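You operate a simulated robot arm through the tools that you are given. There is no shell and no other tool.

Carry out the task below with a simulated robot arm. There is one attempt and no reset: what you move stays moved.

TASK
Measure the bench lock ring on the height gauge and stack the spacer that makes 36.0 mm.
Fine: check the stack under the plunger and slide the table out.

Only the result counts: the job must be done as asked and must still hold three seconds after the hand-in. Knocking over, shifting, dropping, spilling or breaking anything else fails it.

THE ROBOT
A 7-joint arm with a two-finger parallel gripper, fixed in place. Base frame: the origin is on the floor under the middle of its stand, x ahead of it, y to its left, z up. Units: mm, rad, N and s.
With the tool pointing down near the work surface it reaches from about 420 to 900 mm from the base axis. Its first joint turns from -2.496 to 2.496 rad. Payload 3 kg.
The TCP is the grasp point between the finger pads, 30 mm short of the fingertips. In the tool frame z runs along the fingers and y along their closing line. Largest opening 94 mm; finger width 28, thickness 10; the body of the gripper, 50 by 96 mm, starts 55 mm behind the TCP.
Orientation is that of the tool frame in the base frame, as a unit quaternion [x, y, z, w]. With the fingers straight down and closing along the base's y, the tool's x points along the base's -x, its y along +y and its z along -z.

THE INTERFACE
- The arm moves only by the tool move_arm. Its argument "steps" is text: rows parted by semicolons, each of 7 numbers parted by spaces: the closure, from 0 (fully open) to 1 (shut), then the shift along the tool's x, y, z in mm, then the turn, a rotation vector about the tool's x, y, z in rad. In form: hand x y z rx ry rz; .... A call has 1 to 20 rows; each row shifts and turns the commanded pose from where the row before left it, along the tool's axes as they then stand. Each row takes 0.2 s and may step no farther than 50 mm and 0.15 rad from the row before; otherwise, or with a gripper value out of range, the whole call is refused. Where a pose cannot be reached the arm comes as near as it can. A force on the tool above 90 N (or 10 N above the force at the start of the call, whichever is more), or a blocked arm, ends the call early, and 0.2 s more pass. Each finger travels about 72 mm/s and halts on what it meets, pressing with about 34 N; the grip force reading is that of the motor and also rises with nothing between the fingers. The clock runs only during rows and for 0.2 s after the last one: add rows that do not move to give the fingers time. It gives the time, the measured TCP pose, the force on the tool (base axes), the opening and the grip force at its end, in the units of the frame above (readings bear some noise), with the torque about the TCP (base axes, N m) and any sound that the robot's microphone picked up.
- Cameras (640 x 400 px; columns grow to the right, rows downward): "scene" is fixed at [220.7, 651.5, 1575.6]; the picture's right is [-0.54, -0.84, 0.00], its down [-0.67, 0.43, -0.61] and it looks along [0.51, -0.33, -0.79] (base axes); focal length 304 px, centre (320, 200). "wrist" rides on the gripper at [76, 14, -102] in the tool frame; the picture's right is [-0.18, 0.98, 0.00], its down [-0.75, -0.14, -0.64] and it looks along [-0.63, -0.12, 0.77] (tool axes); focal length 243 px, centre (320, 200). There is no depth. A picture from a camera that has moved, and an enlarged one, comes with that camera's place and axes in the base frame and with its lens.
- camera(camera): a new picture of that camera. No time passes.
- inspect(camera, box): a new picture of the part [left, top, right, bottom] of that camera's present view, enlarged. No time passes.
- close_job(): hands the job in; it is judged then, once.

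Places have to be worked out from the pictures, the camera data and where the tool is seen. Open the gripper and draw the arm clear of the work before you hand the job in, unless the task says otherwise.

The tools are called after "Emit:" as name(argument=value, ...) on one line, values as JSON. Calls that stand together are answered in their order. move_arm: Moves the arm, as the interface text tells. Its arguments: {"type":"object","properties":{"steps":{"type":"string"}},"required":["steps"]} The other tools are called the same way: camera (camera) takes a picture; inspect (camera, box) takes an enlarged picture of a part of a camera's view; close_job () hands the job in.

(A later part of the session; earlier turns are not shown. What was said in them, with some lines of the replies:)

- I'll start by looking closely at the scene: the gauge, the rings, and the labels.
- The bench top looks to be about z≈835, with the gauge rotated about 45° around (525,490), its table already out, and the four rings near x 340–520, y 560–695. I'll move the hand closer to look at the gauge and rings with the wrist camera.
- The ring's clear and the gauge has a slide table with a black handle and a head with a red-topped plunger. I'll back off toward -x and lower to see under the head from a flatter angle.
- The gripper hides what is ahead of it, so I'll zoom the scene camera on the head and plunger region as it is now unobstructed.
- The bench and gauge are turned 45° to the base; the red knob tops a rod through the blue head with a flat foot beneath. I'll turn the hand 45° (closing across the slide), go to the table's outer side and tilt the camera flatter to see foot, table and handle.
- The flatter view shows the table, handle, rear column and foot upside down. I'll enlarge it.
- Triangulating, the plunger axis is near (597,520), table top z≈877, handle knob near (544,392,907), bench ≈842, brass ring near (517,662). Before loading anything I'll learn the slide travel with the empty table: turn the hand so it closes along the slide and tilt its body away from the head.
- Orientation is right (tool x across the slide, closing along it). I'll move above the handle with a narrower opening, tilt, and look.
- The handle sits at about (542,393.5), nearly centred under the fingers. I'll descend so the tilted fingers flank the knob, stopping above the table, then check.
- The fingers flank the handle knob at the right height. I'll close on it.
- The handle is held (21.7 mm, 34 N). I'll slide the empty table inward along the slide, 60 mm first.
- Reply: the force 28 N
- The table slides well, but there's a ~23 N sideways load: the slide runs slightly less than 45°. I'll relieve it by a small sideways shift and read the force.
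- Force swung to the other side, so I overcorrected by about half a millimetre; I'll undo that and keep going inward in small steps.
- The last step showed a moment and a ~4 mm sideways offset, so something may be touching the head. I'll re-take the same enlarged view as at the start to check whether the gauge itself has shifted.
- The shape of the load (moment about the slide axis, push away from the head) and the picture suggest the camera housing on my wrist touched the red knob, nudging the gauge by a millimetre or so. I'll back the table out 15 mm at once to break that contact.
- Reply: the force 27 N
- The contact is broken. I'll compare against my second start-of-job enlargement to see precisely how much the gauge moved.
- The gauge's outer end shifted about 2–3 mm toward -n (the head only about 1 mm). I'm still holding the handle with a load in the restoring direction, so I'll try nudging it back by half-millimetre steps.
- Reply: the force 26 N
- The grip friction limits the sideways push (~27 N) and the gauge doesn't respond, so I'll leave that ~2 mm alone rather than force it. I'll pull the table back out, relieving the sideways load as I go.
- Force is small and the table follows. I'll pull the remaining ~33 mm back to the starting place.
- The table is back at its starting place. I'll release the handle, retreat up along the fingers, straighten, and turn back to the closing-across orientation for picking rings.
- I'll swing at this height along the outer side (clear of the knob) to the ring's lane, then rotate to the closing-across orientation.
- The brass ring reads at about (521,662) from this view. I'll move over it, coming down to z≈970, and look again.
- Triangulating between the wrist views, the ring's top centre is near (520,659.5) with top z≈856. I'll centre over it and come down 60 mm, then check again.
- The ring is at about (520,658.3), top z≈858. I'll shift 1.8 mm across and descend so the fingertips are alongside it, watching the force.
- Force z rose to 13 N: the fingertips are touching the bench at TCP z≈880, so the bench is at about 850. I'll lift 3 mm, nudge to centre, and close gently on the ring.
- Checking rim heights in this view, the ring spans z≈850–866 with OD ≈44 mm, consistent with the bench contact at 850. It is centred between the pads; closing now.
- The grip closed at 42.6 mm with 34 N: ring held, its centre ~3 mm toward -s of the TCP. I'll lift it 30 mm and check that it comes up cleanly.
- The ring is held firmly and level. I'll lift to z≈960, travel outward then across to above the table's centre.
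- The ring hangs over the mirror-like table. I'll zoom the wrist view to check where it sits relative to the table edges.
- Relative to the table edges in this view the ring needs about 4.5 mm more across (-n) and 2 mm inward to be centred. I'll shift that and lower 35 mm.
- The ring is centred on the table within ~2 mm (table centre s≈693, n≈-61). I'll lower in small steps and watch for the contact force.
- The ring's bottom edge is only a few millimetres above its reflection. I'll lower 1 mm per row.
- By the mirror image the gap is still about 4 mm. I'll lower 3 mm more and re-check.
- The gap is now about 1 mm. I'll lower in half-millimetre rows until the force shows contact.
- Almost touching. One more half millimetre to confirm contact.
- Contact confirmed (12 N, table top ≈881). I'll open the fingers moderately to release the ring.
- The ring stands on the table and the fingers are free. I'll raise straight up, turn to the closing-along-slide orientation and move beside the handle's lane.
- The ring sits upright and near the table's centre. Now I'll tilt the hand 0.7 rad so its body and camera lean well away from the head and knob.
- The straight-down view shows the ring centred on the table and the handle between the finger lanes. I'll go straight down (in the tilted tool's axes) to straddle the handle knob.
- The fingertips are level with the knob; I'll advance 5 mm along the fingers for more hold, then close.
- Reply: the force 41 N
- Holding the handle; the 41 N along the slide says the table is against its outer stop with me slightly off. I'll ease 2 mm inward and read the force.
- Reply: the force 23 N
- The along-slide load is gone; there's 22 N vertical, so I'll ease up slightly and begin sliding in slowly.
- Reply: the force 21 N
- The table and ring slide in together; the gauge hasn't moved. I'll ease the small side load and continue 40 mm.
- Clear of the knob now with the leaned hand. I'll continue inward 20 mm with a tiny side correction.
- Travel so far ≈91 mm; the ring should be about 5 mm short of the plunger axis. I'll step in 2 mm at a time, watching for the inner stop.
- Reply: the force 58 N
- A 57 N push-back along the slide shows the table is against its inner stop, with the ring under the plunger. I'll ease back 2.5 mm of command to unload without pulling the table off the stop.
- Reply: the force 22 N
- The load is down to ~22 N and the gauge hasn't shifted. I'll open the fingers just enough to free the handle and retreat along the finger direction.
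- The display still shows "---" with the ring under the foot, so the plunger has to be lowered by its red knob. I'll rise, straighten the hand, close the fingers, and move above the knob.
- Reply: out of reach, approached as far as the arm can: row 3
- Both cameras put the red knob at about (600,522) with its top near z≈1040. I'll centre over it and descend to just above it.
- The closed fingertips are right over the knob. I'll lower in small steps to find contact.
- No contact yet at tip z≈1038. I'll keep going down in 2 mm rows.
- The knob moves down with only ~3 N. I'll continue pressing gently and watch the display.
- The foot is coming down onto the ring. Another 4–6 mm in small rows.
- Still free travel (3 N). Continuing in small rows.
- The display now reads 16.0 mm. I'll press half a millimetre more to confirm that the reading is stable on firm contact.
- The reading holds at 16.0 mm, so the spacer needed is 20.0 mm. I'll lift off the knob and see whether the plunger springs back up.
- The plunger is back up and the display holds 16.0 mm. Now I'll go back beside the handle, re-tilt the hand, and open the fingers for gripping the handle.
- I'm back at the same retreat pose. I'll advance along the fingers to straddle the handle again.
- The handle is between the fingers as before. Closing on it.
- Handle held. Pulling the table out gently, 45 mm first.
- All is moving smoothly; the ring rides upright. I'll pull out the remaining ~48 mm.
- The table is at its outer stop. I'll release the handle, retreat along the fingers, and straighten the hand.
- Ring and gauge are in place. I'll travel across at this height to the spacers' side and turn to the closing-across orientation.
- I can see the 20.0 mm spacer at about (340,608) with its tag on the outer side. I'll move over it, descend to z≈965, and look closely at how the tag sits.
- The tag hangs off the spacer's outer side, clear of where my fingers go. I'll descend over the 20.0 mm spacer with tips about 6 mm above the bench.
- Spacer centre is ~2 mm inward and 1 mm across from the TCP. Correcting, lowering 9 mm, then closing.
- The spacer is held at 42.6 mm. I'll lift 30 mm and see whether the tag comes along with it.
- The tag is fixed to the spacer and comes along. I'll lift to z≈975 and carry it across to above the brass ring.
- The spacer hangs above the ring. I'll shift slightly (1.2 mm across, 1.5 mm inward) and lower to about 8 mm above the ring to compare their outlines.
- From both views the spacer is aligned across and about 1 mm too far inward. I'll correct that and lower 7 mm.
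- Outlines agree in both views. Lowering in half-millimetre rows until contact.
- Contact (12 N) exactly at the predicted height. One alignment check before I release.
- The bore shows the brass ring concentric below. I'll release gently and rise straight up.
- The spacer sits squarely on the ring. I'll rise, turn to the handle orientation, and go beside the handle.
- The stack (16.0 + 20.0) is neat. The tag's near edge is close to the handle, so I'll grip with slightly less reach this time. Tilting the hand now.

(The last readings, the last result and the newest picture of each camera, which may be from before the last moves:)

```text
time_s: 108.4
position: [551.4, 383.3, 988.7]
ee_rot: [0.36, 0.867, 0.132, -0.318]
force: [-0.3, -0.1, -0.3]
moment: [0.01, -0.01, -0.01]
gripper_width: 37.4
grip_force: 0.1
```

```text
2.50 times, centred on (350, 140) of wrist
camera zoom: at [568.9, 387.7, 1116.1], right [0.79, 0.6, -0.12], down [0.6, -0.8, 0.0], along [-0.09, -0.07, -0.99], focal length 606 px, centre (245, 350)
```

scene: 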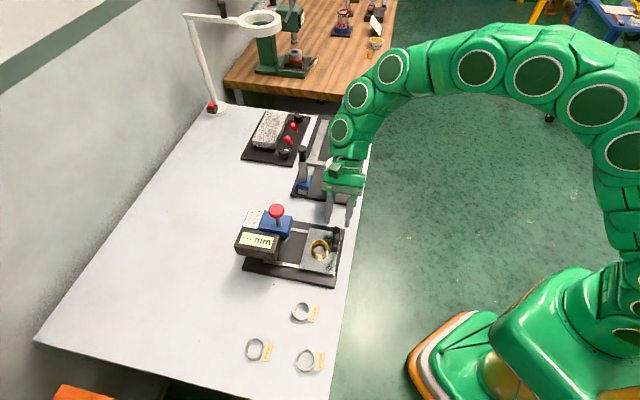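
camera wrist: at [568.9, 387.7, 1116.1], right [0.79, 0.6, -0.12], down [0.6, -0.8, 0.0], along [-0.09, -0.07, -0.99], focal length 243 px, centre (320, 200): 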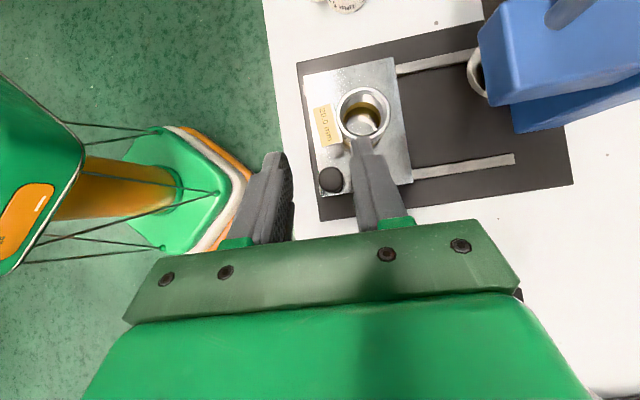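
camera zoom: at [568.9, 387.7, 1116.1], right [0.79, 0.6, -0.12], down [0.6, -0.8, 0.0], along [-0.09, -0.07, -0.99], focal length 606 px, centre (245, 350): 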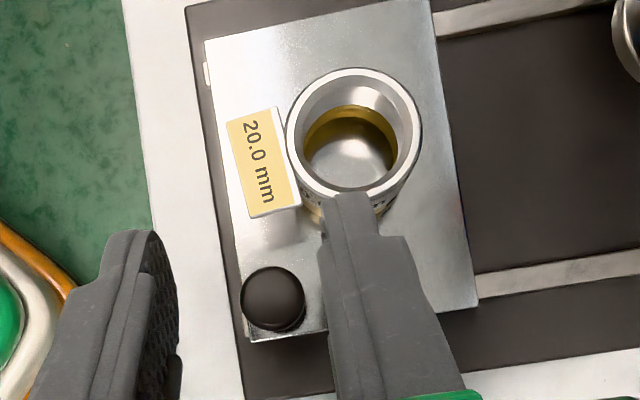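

From above, the tag clears the handle by ~18 mm. I'll go straight down to straddle the handle.

Emit:
move_arm(steps="0.6 -10.8 0.7 12.8 0 0 0; 0.6 -10.8 0.6 12.8 0 0 0; 0.6 -10.8 0 12.8 0 0 0; 0.6 -10.6 0 12.6 0 0 0; 0.6 0 0 0 0 0 0")

Emit:
inspect(camera="wrist", box=[240, 40, 460, 220])

Emit:
inspect(camera="scene", box=[280, 200, 360, 260])

```text
time_s: 109.6
position: [553.5, 383.6, 922.6]
ee_rot: [0.359, 0.868, 0.131, -0.318]
force: [-0.1, 0.1, -0.7]
moment: [-0.02, -0.04, 0.05]
gripper_width: 37.7
grip_force: 0.0
```

```text
2.22 times, centred on (350, 130) of wrist
camera zoom: at [569.1, 388.6, 1050.5], right [0.8, 0.59, -0.12], down [0.6, -0.8, 0.01], along [-0.09, -0.08, -0.99], focal length 539 px, centre (253, 356)
```

zoom: 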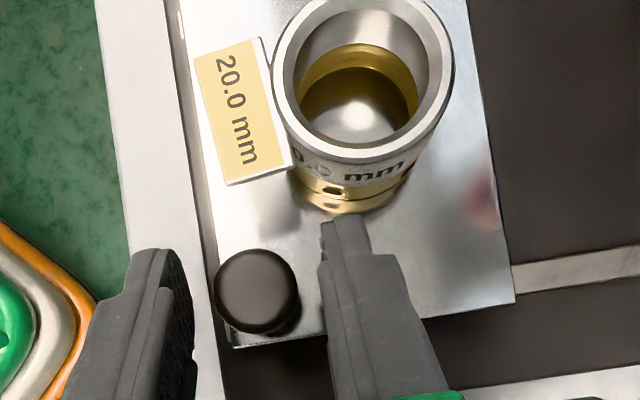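

```text
6.67 times, centred on (320, 230) of scene
camera zoom: at [220.7, 651.5, 1575.6], right [-0.54, -0.84, 0.0], down [-0.67, 0.43, -0.61], along [0.51, -0.33, -0.79], focal length 2024 px, centre (320, 0)
```

zoom: 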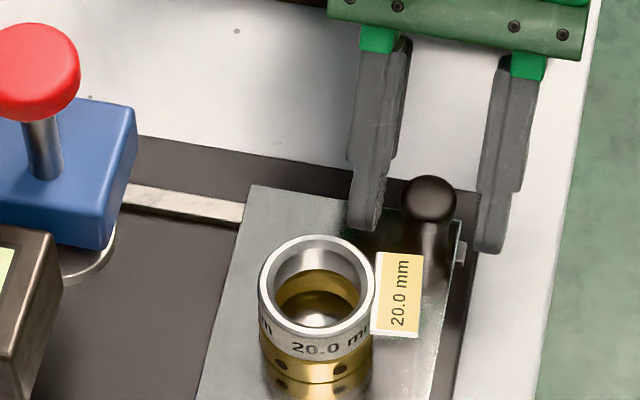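

The handle is centred between the fingers, clear of tag and stack. Closing.

Emit:
move_arm(steps="0.75 0 0 2 0 0 0; 1 0 0 0 0 0 0; 1 0 0 0 0 0 0; 1 0 0 0 0 0 0")

Emit:
inspect(camera="wrist", box=[240, 40, 460, 220])

```text
time_s: 110.6
position: [553.2, 383.9, 920.9]
ee_rot: [0.359, 0.868, 0.131, -0.317]
force: [16.2, 8.7, 3.3]
moment: [-0.19, -0.08, -0.22]
gripper_width: 21.7
grip_force: 34.2
```

```text
2.22 times, centred on (350, 130) of wrist
camera zoom: at [568.8, 389.5, 1049.3], right [0.8, 0.59, -0.12], down [0.6, -0.8, 0.01], along [-0.09, -0.07, -0.99], focal length 539 px, centre (253, 356)
```

zoom: 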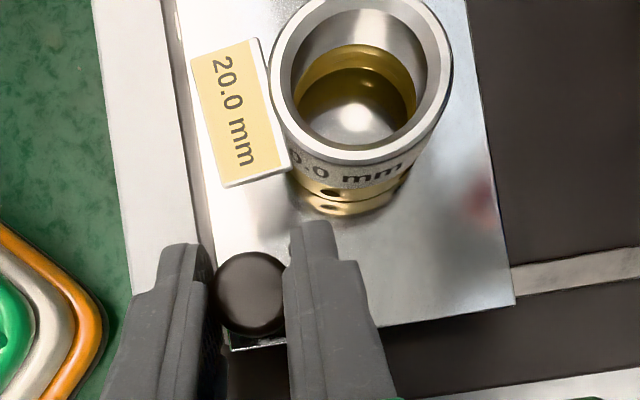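

Held. I'll slide in gently, in 4 mm rows, checking side load and the stack partway.

Emit:
move_arm(steps="1 0 1 0 0 0 0; 1 0 2 0 0 0 0; 1 0 3 0 0 0 0; 1 0 4 0 0 0 0; 1 0 4 0 0 0 0; 1 0 4 0 0 0 0; 1 0 4 0 0 0 0; 1 0 4 0 0 0 0; 1 0 4 0 0 0 0; 1 0 4 0 0 0 0; 1 0 3 0 0 0 0; 1 0 2 0 0 0 0; 1 0 0 0 0 0 0")

Emit:
inspect(camera="scene", box=[220, 190, 360, 290])

```text
time_s: 113.4
position: [580.5, 411.6, 919.2]
ee_rot: [0.359, 0.868, 0.13, -0.317]
force: [-15.4, 16.1, 0.4]
moment: [0.51, -0.26, -0.08]
gripper_width: 21.4
grip_force: 33.6
```

```text
4.00 times, centred on (290, 240) of scene
camera zoom: at [220.7, 651.5, 1575.6], right [-0.54, -0.84, 0.0], down [-0.67, 0.43, -0.61], along [0.51, -0.33, -0.79], focal length 1215 px, centre (440, 40)
```

zoom: 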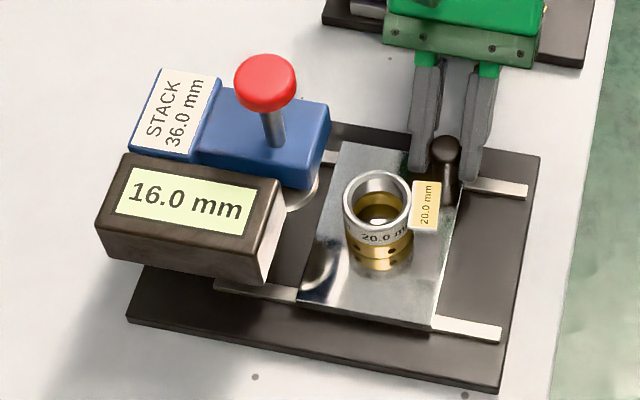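

Stack steady. I'll relieve the side load by 0.6 mm and continue 36 mm.

Emit:
move_arm(steps="1 0.46 1 0.39 0 0 0; 1 0 2 0 0 0 0; 1 0 3 0 0 0 0; 1 0 4 0 0 0 0; 1 0 4 0 0 0 0; 1 0 4 0 0 0 0; 1 0 4 0 0 0 0; 1 0 4 0 0 0 0; 1 0 4 0 0 0 0; 1 0 3 0 0 0 0; 1 0 2 0 0 0 0; 1 0 1 0 0 0 0; 1 0 0 0 0 0 0")

Emit:
inspect(camera="scene", box=[220, 190, 360, 290])

Emit:
camera(camera="wrist")

```text
time_s: 116.2
position: [606.4, 438.4, 919.8]
ee_rot: [0.359, 0.868, 0.131, -0.317]
force: [-12.7, 10.9, 0.4]
moment: [0.24, -0.4, -0.01]
gripper_width: 21.4
grip_force: 34.2
```

```text
4.00 times, centred on (290, 240) of scene
camera zoom: at [220.7, 651.5, 1575.6], right [-0.54, -0.84, 0.0], down [-0.67, 0.43, -0.61], along [0.51, -0.33, -0.79], focal length 1215 px, centre (440, 40)
```

zoom: 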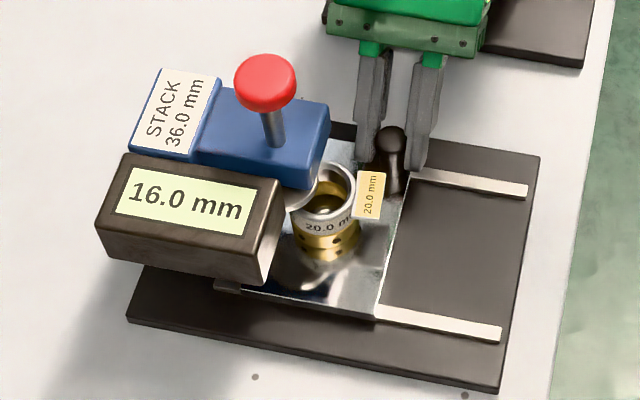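

```text
taken
camera wrist: at [621.7, 442.7, 1048.0], right [0.79, 0.6, -0.12], down [0.6, -0.8, 0.01], along [-0.09, -0.08, -0.99], focal length 243 px, centre (320, 200)
```

wrist: 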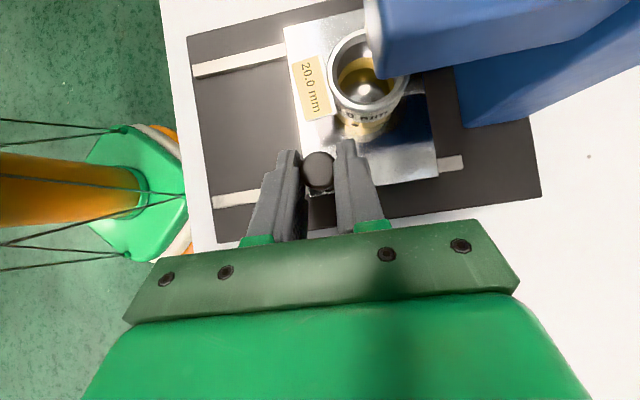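

The spacer's leading edge is already passing under the foot with no along-slide force. I'll check the gap closely, then go on.

Emit:
inspect(camera="scene", box=[275, 215, 325, 255])

Emit:
move_arm(steps="1 0.4 1 0.3 0 0 0; 1 0 2 0 0 0 0; 1 0 3 0 0 0 0; 1 0 3 0 0 0 0; 1 0 2 0 0 0 0; 1 0 1 0 0 0 0; 1 0 0 0 0 0 0")

Emit:
inspect(camera="scene", box=[220, 190, 360, 290])

```text
10.00 times, centred on (300, 235) of scene
camera zoom: at [220.7, 651.5, 1575.6], right [-0.54, -0.84, 0.0], down [-0.67, 0.43, -0.61], along [0.51, -0.33, -0.79], focal length 3036 px, centre (520, -150)
```

zoom: 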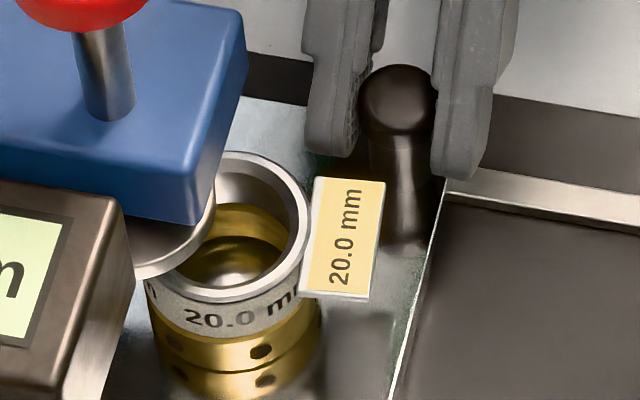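

```text
time_s: 117.8
position: [615.0, 446.8, 920.2]
ee_rot: [0.36, 0.868, 0.131, -0.316]
force: [-1.8, 3.9, 0.0]
moment: [0.04, 0.66, -0.13]
gripper_width: 21.4
grip_force: 34.3
```

```text
4.00 times, centred on (290, 240) of scene
camera zoom: at [220.7, 651.5, 1575.6], right [-0.54, -0.84, 0.0], down [-0.67, 0.43, -0.61], along [0.51, -0.33, -0.79], focal length 1215 px, centre (440, 40)
```

zoom: 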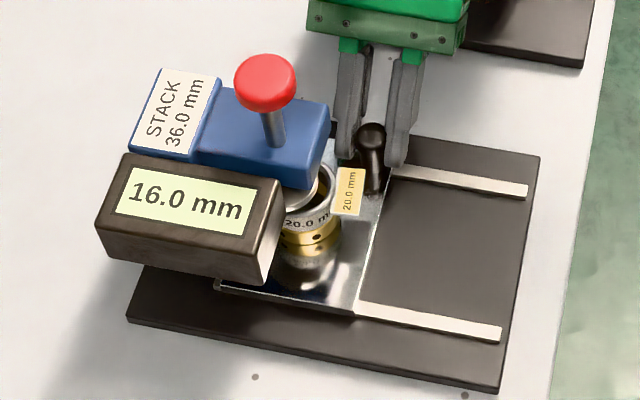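

Smooth and centred. Now the last few millimetres to the inner stop, in small rows.

Emit:
move_arm(steps="1 0 1.5 0 0 0 0; 1 0 1.5 0 0 0 0; 1 0 1.5 0 0 0 0; 1 0 0 0 0 0 0")

Emit:
inspect(camera="scene", box=[220, 190, 360, 290])

```text
time_s: 118.8
position: [617.6, 450.2, 920.0]
ee_rot: [0.359, 0.868, 0.131, -0.317]
force: [4.3, 0.1, 0.2]
moment: [-0.19, 0.32, -0.09]
gripper_width: 21.7
grip_force: 33.5
```

```text
4.00 times, centred on (290, 240) of scene
camera zoom: at [220.7, 651.5, 1575.6], right [-0.54, -0.84, 0.0], down [-0.67, 0.43, -0.61], along [0.51, -0.33, -0.79], focal length 1215 px, centre (440, 40)
```

zoom: 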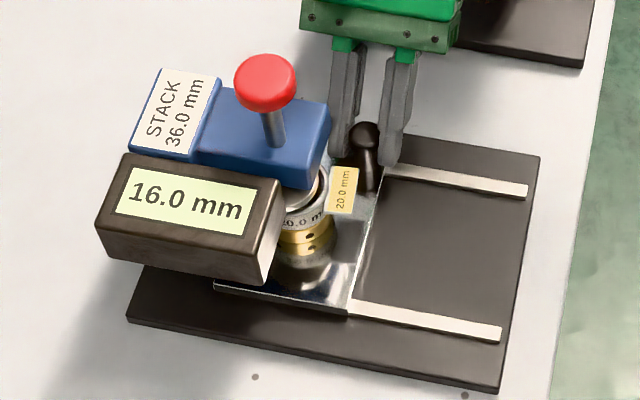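

Emit:
move_arm(steps="1 0 1 0 0 0 0; 1 0 1 0 0 0 0; 1 0 1 0 0 0 0; 1 0 0 0 0 0 0")

Emit:
inspect(camera="scene", box=[220, 190, 360, 290])

```text
time_s: 119.8
position: [619.1, 452.4, 921.8]
ee_rot: [0.36, 0.868, 0.131, -0.316]
force: [4.0, -5.8, -0.2]
moment: [-0.43, -0.97, 0.04]
gripper_width: 21.6
grip_force: 34.2
```

```text
4.00 times, centred on (290, 240) of scene
camera zoom: at [220.7, 651.5, 1575.6], right [-0.54, -0.84, 0.0], down [-0.67, 0.43, -0.61], along [0.51, -0.33, -0.79], focal length 1215 px, centre (440, 40)
```

zoom: 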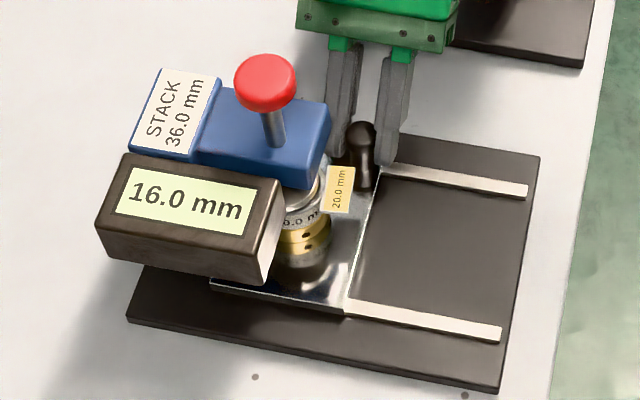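

The table edges match the earlier fully-in picture. One more millimetre to confirm the stop by force.

Emit:
move_arm(steps="1 0 1 0 0 0 0; 1 0 0 0 0 0 0")

```text
time_s: 120.4
position: [620.1, 451.1, 920.6]
ee_rot: [0.359, 0.868, 0.13, -0.317]
force: [-1.7, -11.0, 0.1]
moment: [-0.03, -0.41, 0.16]
gripper_width: 21.3
grip_force: 33.9
```

At the stop (9 N). I'll release the handle and retreat along the fingers.

Emit:
move_arm(steps="0.75 0 0 0 0 0 0; 0.6 0 0 0 0 0 0; 0.6 0 0 0 0 0 0; 0.6 0 0 -15 0 0 0; 0.6 0 0 -30 0 0 0; 0.6 0 0 -40 0 0 0; 0.6 0 0 -35 0 0 0; 0.6 0 0 0 0 0 0")

Emit:
inspect(camera="scene", box=[230, 190, 330, 260])

Emit:
inspect(camera="wrist", box=[200, 0, 460, 160])

```text
time_s: 122.2
position: [675.4, 395.6, 1012.1]
ee_rot: [0.36, 0.867, 0.132, -0.317]
force: [-0.2, 0.1, 0.1]
moment: [-0.01, 0.0, -0.01]
gripper_width: 37.8
grip_force: 0.0
```

```text
5.71 times, centred on (280, 225) of scene
camera zoom: at [220.7, 651.5, 1575.6], right [-0.54, -0.84, 0.0], down [-0.67, 0.43, -0.61], along [0.51, -0.33, -0.79], focal length 1735 px, centre (549, 57)
```

zoom: 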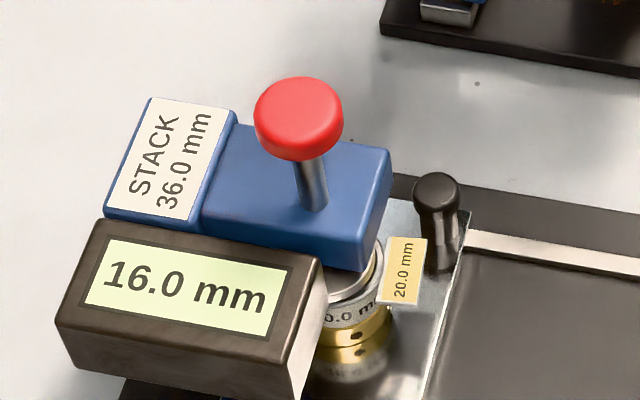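

```text
2.46 times, centred on (330, 80) of wrist
camera zoom: at [691.5, 401.8, 1140.6], right [0.79, 0.6, -0.12], down [0.6, -0.8, 0.01], along [-0.09, -0.08, -0.99], focal length 597 px, centre (295, 495)
```

zoom: 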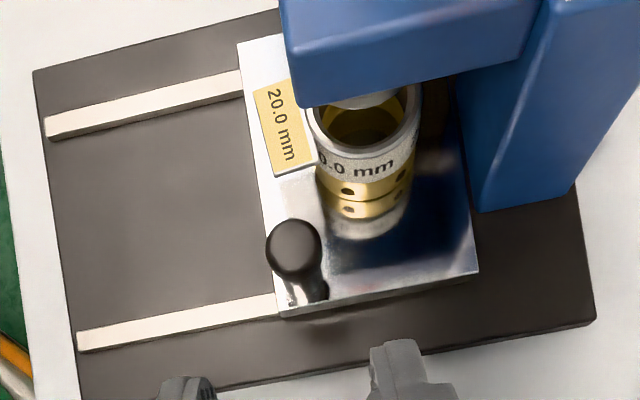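

The stack is under the foot, display still 16.0. I'll rise, straighten, close the fingers, and return over the red knob.

Emit:
move_arm(steps="0.6 24 0 -28.5 0 0 0; 0.6 24 0 -28.5 0 0 0; 1 0 0 0 0 -0.14 0; 1 0 0 0 0 -0.14 0; 1 0 0 0 0 -0.14 0; 1 0 0 0 0 -0.14 0; 1 0 0 0 0 -0.14 0; 1 0 0 -20 0 0 0; 1 35.2 9.3 0 0 0 0; 1 35.2 9.3 0 0 0 0; 1 35.2 9.3 0 0 0 0; 1 35.2 9.3 0 0 0 0; 1 0 0 0 0 0 0")

Emit:
inspect(camera="wrist", box=[240, 60, 400, 220])

```text
time_s: 125.0
position: [602.5, 524.8, 1107.1]
ee_rot: [0.382, 0.924, 0.0, -0.001]
force: [-0.1, 0.0, -0.6]
moment: [0.0, 0.02, 0.03]
gripper_width: 0.0
grip_force: 33.1
```

```text
2.50 times, centred on (320, 140) of wrist
camera zoom: at [558.6, 588.5, 1210.0], right [0.83, 0.56, 0.0], down [0.43, -0.63, 0.64], along [0.36, -0.53, -0.77], focal length 606 px, centre (320, 350)
```

zoom: 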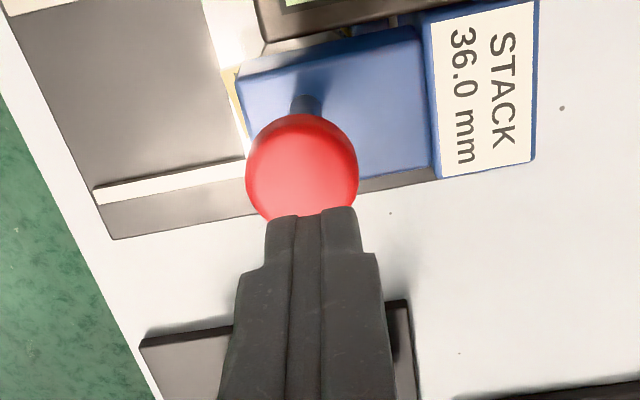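

Shifting 3 mm to recentre on the knob and descending to just above it.

Emit:
move_arm(steps="1 0 -3 15 0 0 0; 1 0 0 12 0 0 0; 1 0 0 8 0 0 0; 1 0 0 0 0 0 0")

Emit:
inspect(camera="scene", box=[230, 180, 330, 250])

```text
time_s: 126.0
position: [599.9, 520.4, 1071.3]
ee_rot: [0.383, 0.924, 0.0, 0.0]
force: [-0.3, -0.6, -0.5]
moment: [0.02, 0.01, 0.0]
gripper_width: 0.0
grip_force: 33.4
```

```text
5.71 times, centred on (280, 215) of scene
camera zoom: at [220.7, 651.5, 1575.6], right [-0.54, -0.84, 0.0], down [-0.67, 0.43, -0.61], along [0.51, -0.33, -0.79], focal length 1735 px, centre (549, 114)
```

zoom: 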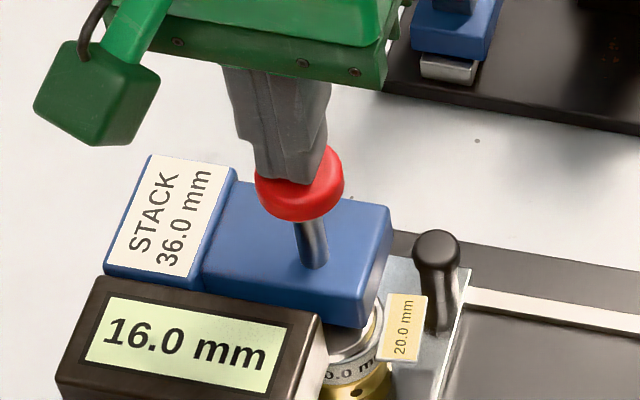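

Over the knob. I'll press in 1 mm rows; only a few millimetres of travel are expected before the foot meets the stack.

Emit:
move_arm(steps="1 0 0 1 0 0 0; 1 0 0 1 0 0 0; 1 0 0 1 0 0 0; 1 0 0 1 0 0 0; 1 0 0 1 0 0 0; 1 0 0 0 0 0 0")

Emit:
inspect(camera="scene", box=[230, 180, 330, 250])

```text
time_s: 127.4
position: [599.2, 521.0, 1066.9]
ee_rot: [0.383, 0.924, 0.0, 0.0]
force: [0.8, 1.3, 1.7]
moment: [0.03, 0.0, -0.02]
gripper_width: 0.0
grip_force: 33.1
```

```text
5.71 times, centred on (280, 215) of scene
camera zoom: at [220.7, 651.5, 1575.6], right [-0.54, -0.84, 0.0], down [-0.67, 0.43, -0.61], along [0.51, -0.33, -0.79], focal length 1735 px, centre (549, 114)
```

zoom: 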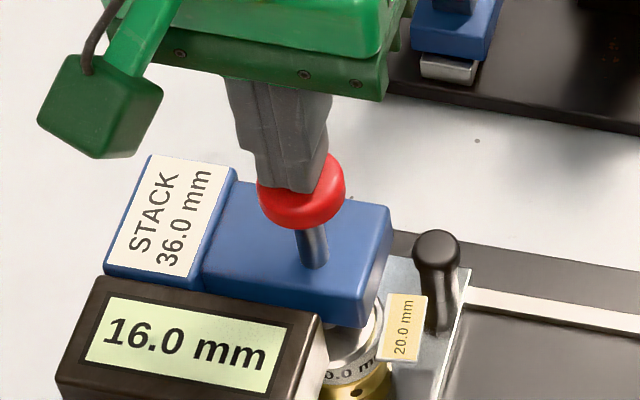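

Emit:
move_arm(steps="1 0 0 1 0 0 0; 1 0 0 1 0 0 0; 1 0 0 0 0 0 0")

Emit:
inspect(camera="scene", box=[230, 180, 330, 250])

```text
time_s: 128.2
position: [599.3, 521.4, 1064.2]
ee_rot: [0.383, 0.924, 0.0, 0.0]
force: [-0.3, 0.2, 0.2]
moment: [0.04, 0.03, 0.0]
gripper_width: 0.2
grip_force: 33.1
```

```text
5.71 times, centred on (280, 215) of scene
camera zoom: at [220.7, 651.5, 1575.6], right [-0.54, -0.84, 0.0], down [-0.67, 0.43, -0.61], along [0.51, -0.33, -0.79], focal length 1735 px, centre (549, 114)
```

zoom: 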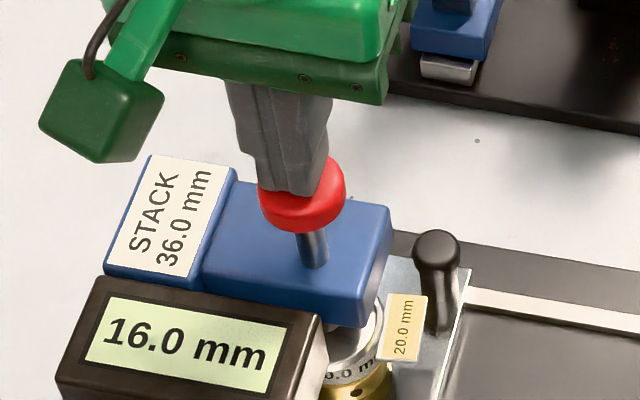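

Emit:
move_arm(steps="1 0 0 0.7 0 0 0; 1 0 0 0.7 0 0 0; 1 0 0 0 0 0 0")

Emit:
inspect(camera="scene", box=[230, 180, 330, 250])

```text
time_s: 129.0
position: [598.5, 521.1, 1062.9]
ee_rot: [0.382, 0.924, 0.0, -0.001]
force: [0.5, 0.6, 1.9]
moment: [0.06, -0.03, -0.01]
gripper_width: 0.0
grip_force: 32.6
```

```text
5.71 times, centred on (280, 215) of scene
camera zoom: at [220.7, 651.5, 1575.6], right [-0.54, -0.84, 0.0], down [-0.67, 0.43, -0.61], along [0.51, -0.33, -0.79], focal length 1735 px, centre (549, 114)
```

zoom: 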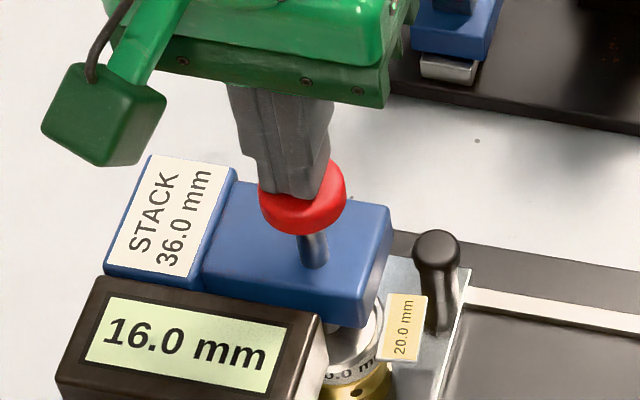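

Emit:
move_arm(steps="1 0 0 0.7 0 0 0; 1 0 0 0.7 0 0 0; 1 0 0 0 0 0 0")

Emit:
inspect(camera="scene", box=[230, 180, 330, 250])

```text
time_s: 129.8
position: [598.5, 521.0, 1061.4]
ee_rot: [0.383, 0.924, 0.001, 0.0]
force: [-0.7, 0.1, 1.1]
moment: [0.03, 0.03, -0.03]
gripper_width: 0.0
grip_force: 33.2
```

```text
5.71 times, centred on (280, 215) of scene
camera zoom: at [220.7, 651.5, 1575.6], right [-0.54, -0.84, 0.0], down [-0.67, 0.43, -0.61], along [0.51, -0.33, -0.79], focal length 1735 px, centre (549, 114)
```

zoom: 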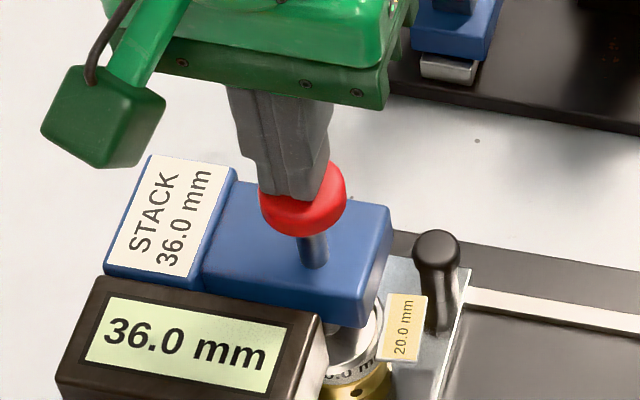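

The display reads 36.0 mm, the required total. I'll hold it with half a millimetre more to make the check firm, then lift off.

Emit:
move_arm(steps="1 0 0 0.6 0 0 0; 1 0 0 0 0 0 0; 1 0 0 0 0 0 0")

Emit:
inspect(camera="scene", box=[230, 180, 330, 250])

```text
time_s: 130.6
position: [599.1, 522.8, 1062.1]
ee_rot: [0.383, 0.924, 0.0, 0.0]
force: [1.1, -0.4, 2.2]
moment: [-0.01, -0.03, 0.01]
gripper_width: 0.0
grip_force: 32.7
```

```text
5.71 times, centred on (280, 215) of scene
camera zoom: at [220.7, 651.5, 1575.6], right [-0.54, -0.84, 0.0], down [-0.67, 0.43, -0.61], along [0.51, -0.33, -0.79], focal length 1735 px, centre (549, 114)
```

zoom: 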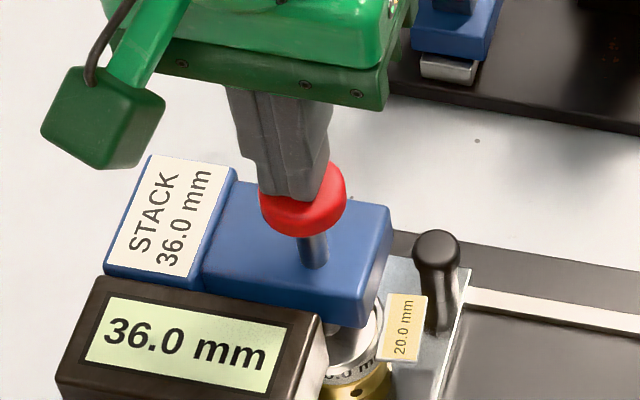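

36.0 mm holds. Lifting off the knob and returning beside the handle with the hand re-tilted.

Emit:
move_arm(steps="1 0 0 -5 0 0 0; 1 0 0 -20 0 0 0; 1 0 0 -25 0 0 0; 1 -35.5 -8.6 0 0 0 0; 1 -35.5 -8.6 0 0 0 0; 0.6 -35.5 -8.6 0 0 0 0; 0.6 -35.5 -8.6 0 0 0 0; 0.6 0 0 25 0 0 0; 0.6 0 0 25 0 0 0; 0.6 0 0 0 0 0.14 0; 0.6 0 0 0 0 0.14 0; 0.6 0 0 0 0 0.14 0; 0.6 0 0 0 0 0.14 0; 0.6 0 0 0 0 0.14 0; 0.6 -15 0 17.8 0 0 0; 0.6 -15 0 17.8 0 0 0; 0.6 0 0 0 0 0 0")

Emit:
inspect(camera="scene", box=[220, 190, 360, 290])

Emit:
camera(camera="wrist")

```text
time_s: 134.2
position: [676.5, 398.1, 1015.6]
ee_rot: [0.36, 0.868, 0.133, -0.316]
force: [0.1, -0.5, -0.7]
moment: [0.03, -0.02, 0.01]
gripper_width: 37.5
grip_force: 0.1
```

```text
4.00 times, centred on (290, 240) of scene
camera zoom: at [220.7, 651.5, 1575.6], right [-0.54, -0.84, 0.0], down [-0.67, 0.43, -0.61], along [0.51, -0.33, -0.79], focal length 1215 px, centre (440, 40)
```

zoom: 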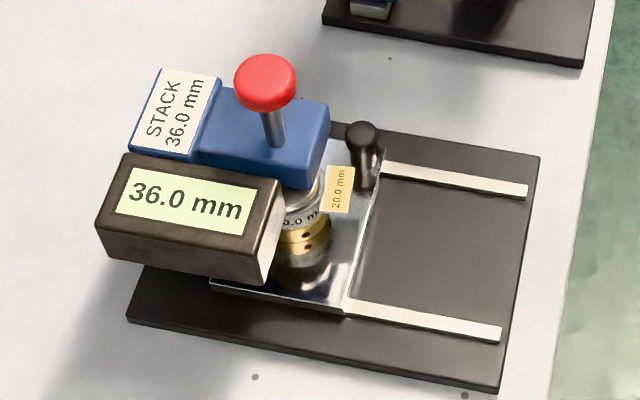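

```text
taken
camera wrist: at [692.0, 403.2, 1143.3], right [0.79, 0.6, -0.12], down [0.6, -0.8, 0.01], along [-0.09, -0.08, -0.99], focal length 243 px, centre (320, 200)
```

wrist: 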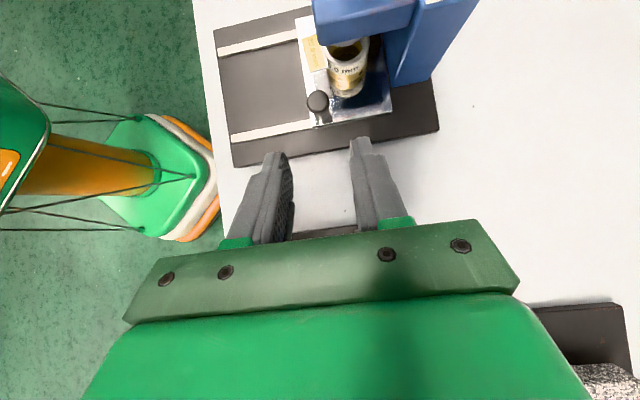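

The display shows 36.0 mm and the plunger is back up. Advancing along the fingers to the handle.

Emit:
move_arm(steps="0.6 -2 -2 40 0 0 0; 0.6 0 0 40 0 0 0; 0.6 0 0 22 0 0 0; 0.6 0 0 0 0 0 0")

Emit:
inspect(camera="wrist", box=[240, 40, 460, 220])

Emit:
inspect(camera="scene", box=[270, 190, 350, 250])

```text
time_s: 135.2
position: [628.5, 441.7, 935.3]
ee_rot: [0.359, 0.868, 0.131, -0.317]
force: [-0.1, 0.0, -0.3]
moment: [-0.02, 0.03, 0.04]
gripper_width: 37.5
grip_force: 0.0
```

```text
2.22 times, centred on (350, 130) of wrist
camera zoom: at [645.2, 446.3, 1063.1], right [0.79, 0.6, -0.12], down [0.6, -0.8, 0.01], along [-0.09, -0.08, -0.99], focal length 539 px, centre (253, 356)
```

zoom: 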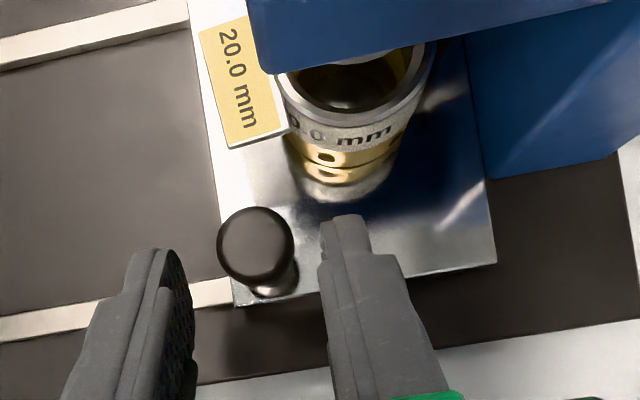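

```text
6.67 times, centred on (310, 220) of scene
camera zoom: at [220.7, 651.5, 1575.6], right [-0.54, -0.84, 0.0], down [-0.67, 0.43, -0.61], along [0.51, -0.33, -0.79], focal length 2024 px, centre (387, 67)
```

zoom: 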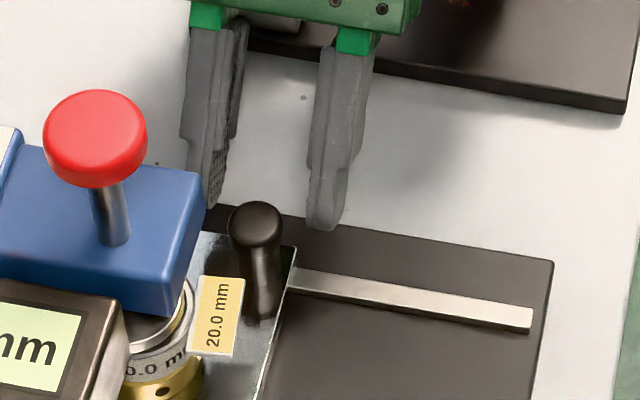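

Emit:
move_arm(steps="0.6 0 0 10 0 0 0; 0.6 0 0 10 0 0 0; 0.6 0 0 0 0 0 0")

Emit:
inspect(camera="wrist", box=[240, 40, 460, 220])

Emit:
inspect(camera="scene", box=[270, 190, 350, 250])

```text
time_s: 136.0
position: [621.0, 450.4, 919.9]
ee_rot: [0.359, 0.868, 0.131, -0.317]
force: [-0.4, -1.0, -0.2]
moment: [0.0, 0.03, 0.0]
gripper_width: 37.7
grip_force: 0.0
```

```text
2.22 times, centred on (350, 130) of wrist
camera zoom: at [636.0, 455.6, 1048.9], right [0.8, 0.59, -0.12], down [0.6, -0.8, 0.01], along [-0.09, -0.08, -0.99], focal length 539 px, centre (253, 356)
```

zoom: 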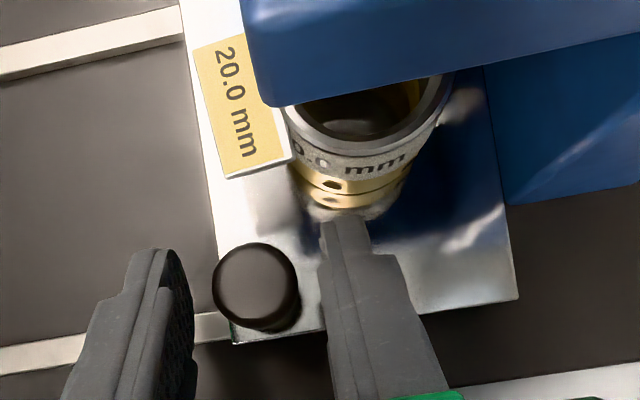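

```text
6.67 times, centred on (310, 220) of scene
camera zoom: at [220.7, 651.5, 1575.6], right [-0.54, -0.84, 0.0], down [-0.67, 0.43, -0.61], along [0.51, -0.33, -0.79], focal length 2024 px, centre (387, 67)
```

zoom: 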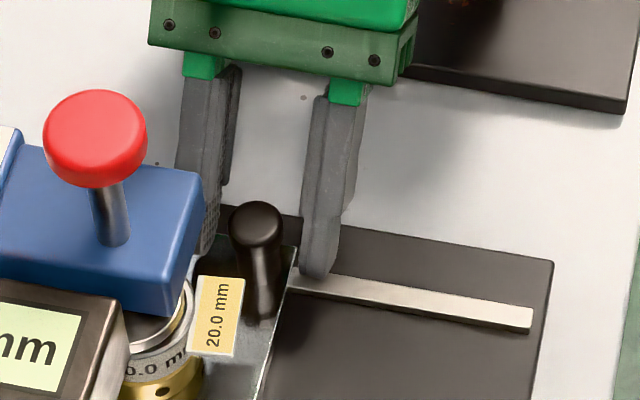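

Same relation as before: handle centred between the fingers, stack and tag clear. Closing on the handle.

Emit:
move_arm(steps="0.75 0 0 1 0 0 0; 1 0 0 0 0 0 0; 1 0 0 0 0 0 0; 1 0 0 0 0 0 0")

```text
time_s: 137.0
position: [619.5, 450.0, 920.5]
ee_rot: [0.36, 0.867, 0.132, -0.317]
force: [6.0, 1.2, 6.0]
moment: [-0.33, 0.16, -0.12]
gripper_width: 21.6
grip_force: 33.7
```

Handle gripped with little load. Pulling the table out gently, accelerating slowly so that the stack stays put.

Emit:
move_arm(steps="1 0 -1 0 0 0 0; 1 0 -2 0 0 0 0; 1 0 -3 0 0 0 0; 1 0 -4 0 0 0 0; 1 0 -4 0 0 0 0; 1 0 -4 0 0 0 0; 1 0 -4 0 0 0 0; 1 0 -4 0 0 0 0; 1 0 -4 0 0 0 0; 1 0 -4 0 0 0 0; 1 0 -4 0 0 0 0; 1 0 -4 0 0 0 0; 1 0 -3 0 0 0 0; 1 0 -2 0 0 0 0; 1 0 -1 0 0 0 0; 1 0 0 0 0 0 0")

Emit:
inspect(camera="scene", box=[220, 190, 360, 290])

```text
time_s: 140.4
position: [584.5, 416.4, 917.6]
ee_rot: [0.359, 0.868, 0.13, -0.317]
force: [1.2, -0.1, -0.2]
moment: [-0.23, -1.04, 0.03]
gripper_width: 21.5
grip_force: 34.2
```

```text
4.00 times, centred on (290, 240) of scene
camera zoom: at [220.7, 651.5, 1575.6], right [-0.54, -0.84, 0.0], down [-0.67, 0.43, -0.61], along [0.51, -0.33, -0.79], focal length 1215 px, centre (440, 40)
```

zoom: 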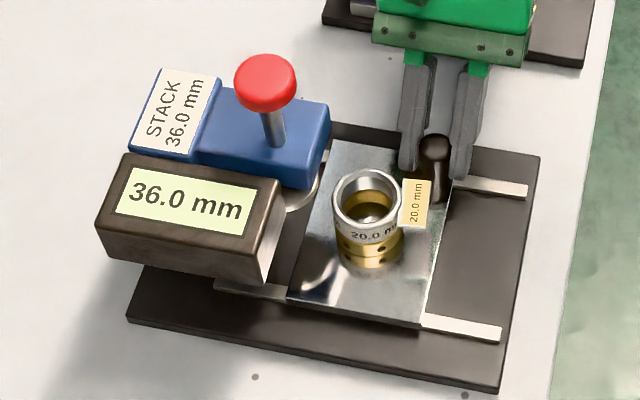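

The stack rides steadily. Pulling the remaining ~44 mm to the outer stop.

Emit:
move_arm(steps="1 0 -1 0 0 0 0; 1 0 -2 0 0 0 0; 1 0 -3 0 0 0 0; 1 0 -4 0 0 0 0; 1 0 -4 0 0 0 0; 1 0 -4 0 0 0 0; 1 0 -4 0 0 0 0; 1 0 -4 0 0 0 0; 1 0 -4 0 0 0 0; 1 0 -4 0 0 0 0; 1 0 -3 0 0 0 0; 1 0 -2 0 0 0 0; 1 0 -1 0 0 0 0; 1 0 -1 0 0 0 0; 1 0 0 0 0 0 0")

Emit:
inspect(camera="scene", box=[220, 190, 360, 290])

```text
time_s: 143.6
position: [556.8, 387.1, 919.9]
ee_rot: [0.359, 0.868, 0.132, -0.317]
force: [2.5, -6.8, 0.3]
moment: [0.49, -0.08, 0.06]
gripper_width: 21.7
grip_force: 33.6
```

```text
4.00 times, centred on (290, 240) of scene
camera zoom: at [220.7, 651.5, 1575.6], right [-0.54, -0.84, 0.0], down [-0.67, 0.43, -0.61], along [0.51, -0.33, -0.79], focal length 1215 px, centre (440, 40)
```

zoom: 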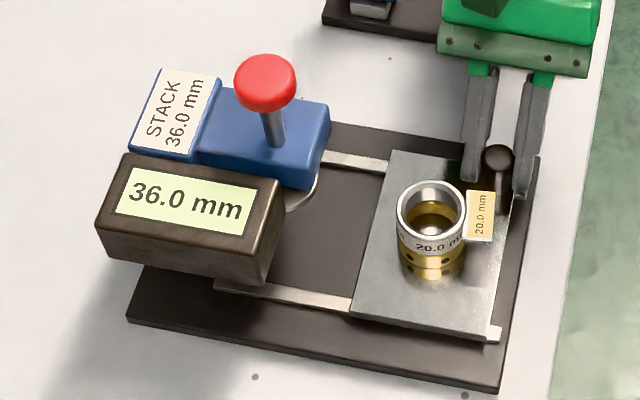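

About 4–5 mm to the outer stop. Continuing in 1 mm rows.

Emit:
move_arm(steps="1 0 -1 0 0 0 0; 1 0 -1 0 0 0 0; 1 0 -1 0 0 0 0; 1 0 -1 0 0 0 0; 1 0 0 0 0 0 0")

Emit:
inspect(camera="scene", box=[220, 190, 360, 290])

```text
time_s: 144.8
position: [553.0, 385.2, 919.3]
ee_rot: [0.36, 0.868, 0.132, -0.316]
force: [4.9, -4.3, 7.8]
moment: [-0.38, 0.32, -0.07]
gripper_width: 21.6
grip_force: 34.1
```

```text
4.00 times, centred on (290, 240) of scene
camera zoom: at [220.7, 651.5, 1575.6], right [-0.54, -0.84, 0.0], down [-0.67, 0.43, -0.61], along [0.51, -0.33, -0.79], focal length 1215 px, centre (440, 40)
```

zoom: 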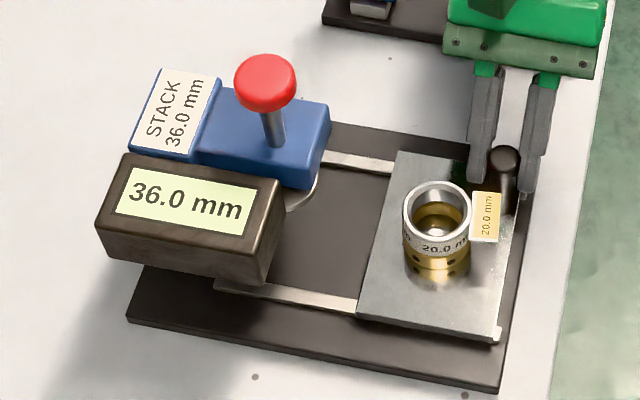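

Emit:
move_arm(steps="1 0 -1 0 0 0 0; 1 0 -0.7 0 0 0 0; 1 0 0 0 0 0 0")

Emit:
inspect(camera="scene", box=[220, 190, 360, 290])

```text
time_s: 145.6
position: [553.2, 383.7, 919.5]
ee_rot: [0.36, 0.868, 0.131, -0.316]
force: [25.0, 9.9, -0.5]
moment: [-0.17, -0.24, -0.38]
gripper_width: 21.6
grip_force: 34.1
```

```text
4.00 times, centred on (290, 240) of scene
camera zoom: at [220.7, 651.5, 1575.6], right [-0.54, -0.84, 0.0], down [-0.67, 0.43, -0.61], along [0.51, -0.33, -0.79], focal length 1215 px, centre (440, 40)
```

zoom: 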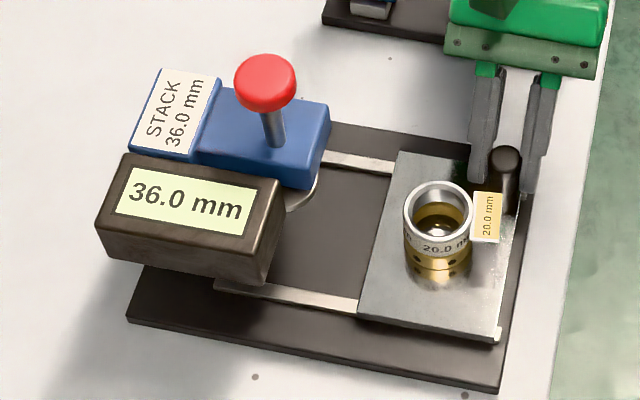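

The outer stop is reached (25 N). I'll ease the load, open the fingers, and retreat along the finger direction.

Emit:
move_arm(steps="1 0 0.7 0 0 0 0; 0.75 0 0 0 0 0 0; 0.6 0 0 0 0 0 0; 0.6 0 0 0 0 0 0; 0.6 0 0 -10 0 0 0; 0.6 0 0 -25 0 0 0; 0.6 0 0 -40 0 0 0; 0.6 0 0 -40 0 0 0; 0.6 0 0 0 0 0 0")

Emit:
inspect(camera="scene", box=[220, 190, 360, 290])

Emit:
inspect(camera="wrist", box=[220, 0, 440, 160])

```text
time_s: 147.6
position: [605.2, 330.1, 1008.3]
ee_rot: [0.36, 0.868, 0.132, -0.317]
force: [0.6, -0.1, 0.0]
moment: [0.08, -0.01, 0.02]
gripper_width: 37.6
grip_force: 0.0
```

```text
4.00 times, centred on (290, 240) of scene
camera zoom: at [220.7, 651.5, 1575.6], right [-0.54, -0.84, 0.0], down [-0.67, 0.43, -0.61], along [0.51, -0.33, -0.79], focal length 1215 px, centre (440, 40)
```

zoom: 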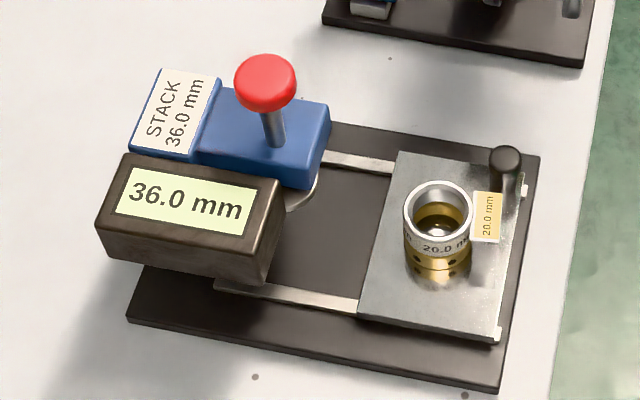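

```text
2.50 times, centred on (330, 80) of wrist
camera zoom: at [621.6, 335.4, 1136.6], right [0.8, 0.59, -0.12], down [0.6, -0.8, 0.01], along [-0.09, -0.08, -0.99], focal length 606 px, centre (295, 500)
```

zoom: 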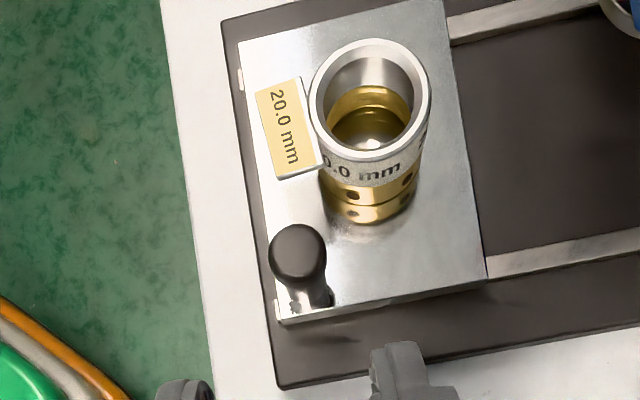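

The stack stands on the table, which is fully out, and the display shows 36.0 mm. I'll straighten the hand, open it fully, rise, and draw the arm clear.

Emit:
move_arm(steps="0.6 0 0 0 0 -0.14 0; 0.6 0 0 0 0 -0.14 0; 0.4 0 0 0 0 -0.14 0; 0.2 0 0 0 0 -0.14 0; 0 0 0 0 0 -0.14 0; 0 0 0 -40 0 0 0; 0 0 0 -40 0 0 0; 0 0 0 -40 0 0 0; 0 0 0 -40 0 0 0; 0 0 -40 -10 0 0 0; 0 0 -40 -10 0 0 0; 0 0 -40 -10 0 0 0; 0 0 0 0 0 0 0")

Emit:
camera(camera="scene")

Emit:
inspect(camera="scene", box=[220, 190, 360, 290])

Emit:
inspect(camera="scene", box=[235, 285, 335, 375])

```text
time_s: 150.4
position: [519.8, 248.7, 1196.3]
ee_rot: [0.383, 0.924, 0.0, 0.0]
force: [-0.1, 0.0, 0.3]
moment: [0.01, -0.01, -0.03]
gripper_width: 93.9
grip_force: 0.0
```

```text
taken
```

scene: 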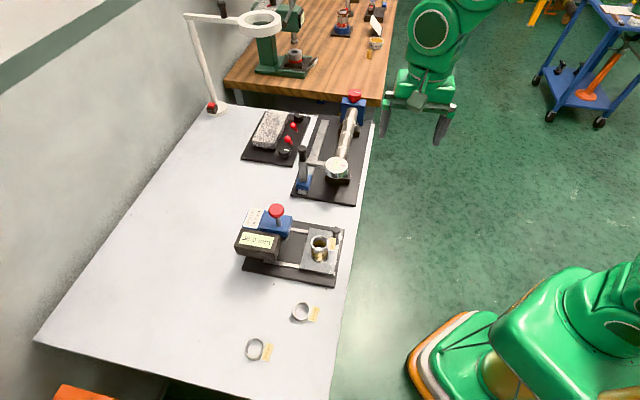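

```text
4.00 times, centred on (290, 240) of scene
camera zoom: at [220.7, 651.5, 1575.6], right [-0.54, -0.84, 0.0], down [-0.67, 0.43, -0.61], along [0.51, -0.33, -0.79], focal length 1215 px, centre (440, 40)
```

zoom: 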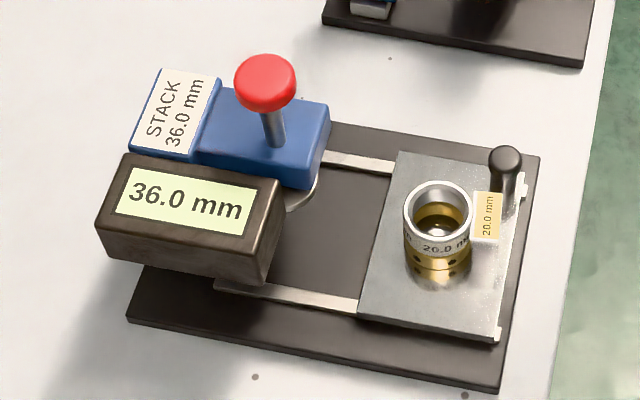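

```text
4.44 times, centred on (285, 330) of scene
camera zoom: at [220.7, 651.5, 1575.6], right [-0.54, -0.84, 0.0], down [-0.67, 0.43, -0.61], along [0.51, -0.33, -0.79], focal length 1350 px, centre (476, -378)
```

zoom: 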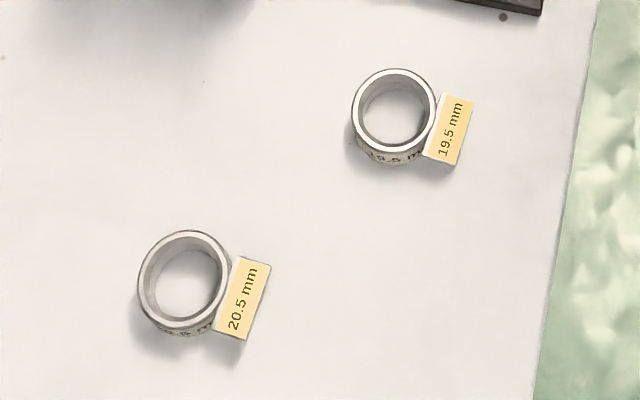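

Final state: the 20.0 mm spacer is on the 16.0 mm lock ring, and the gauge checked the stack at 36.0 mm. The table is at its outer stop, the other spacers are untouched, and the arm is clear with the gripper open. My wrist camera housing bumped the red knob early on, which shifted the gauge's outer end about 2–3 mm; it hasn't moved since. Handing in.

Emit:
close_job()

```text
The job is handed in.
```

I measured the lock ring at 16.0 mm and stacked the 20.0 mm spacer on it. The gauge read 36.0 mm with the plunger on the stack. The job is handed in, but I don't have the verdict on it.

- **Final state:** The table is slid out to its stop with the stack standing on it. The plunger is up, the gripper is open and the arm is clear.
- **Other parts:** The 19.5 mm and 20.5 mm spacers were not touched.
- **Gauge shift:** On a first trial slide with the empty table, the wrist camera housing touched the red knob. That moved the outer end of the gauge about 2–3 mm and the head about 1 mm. I made one gentle attempt to push it back, which didn't work, and left it there rather than use more force. It did not move again. If the check allows no movement of the gauge, this is what could fail it.
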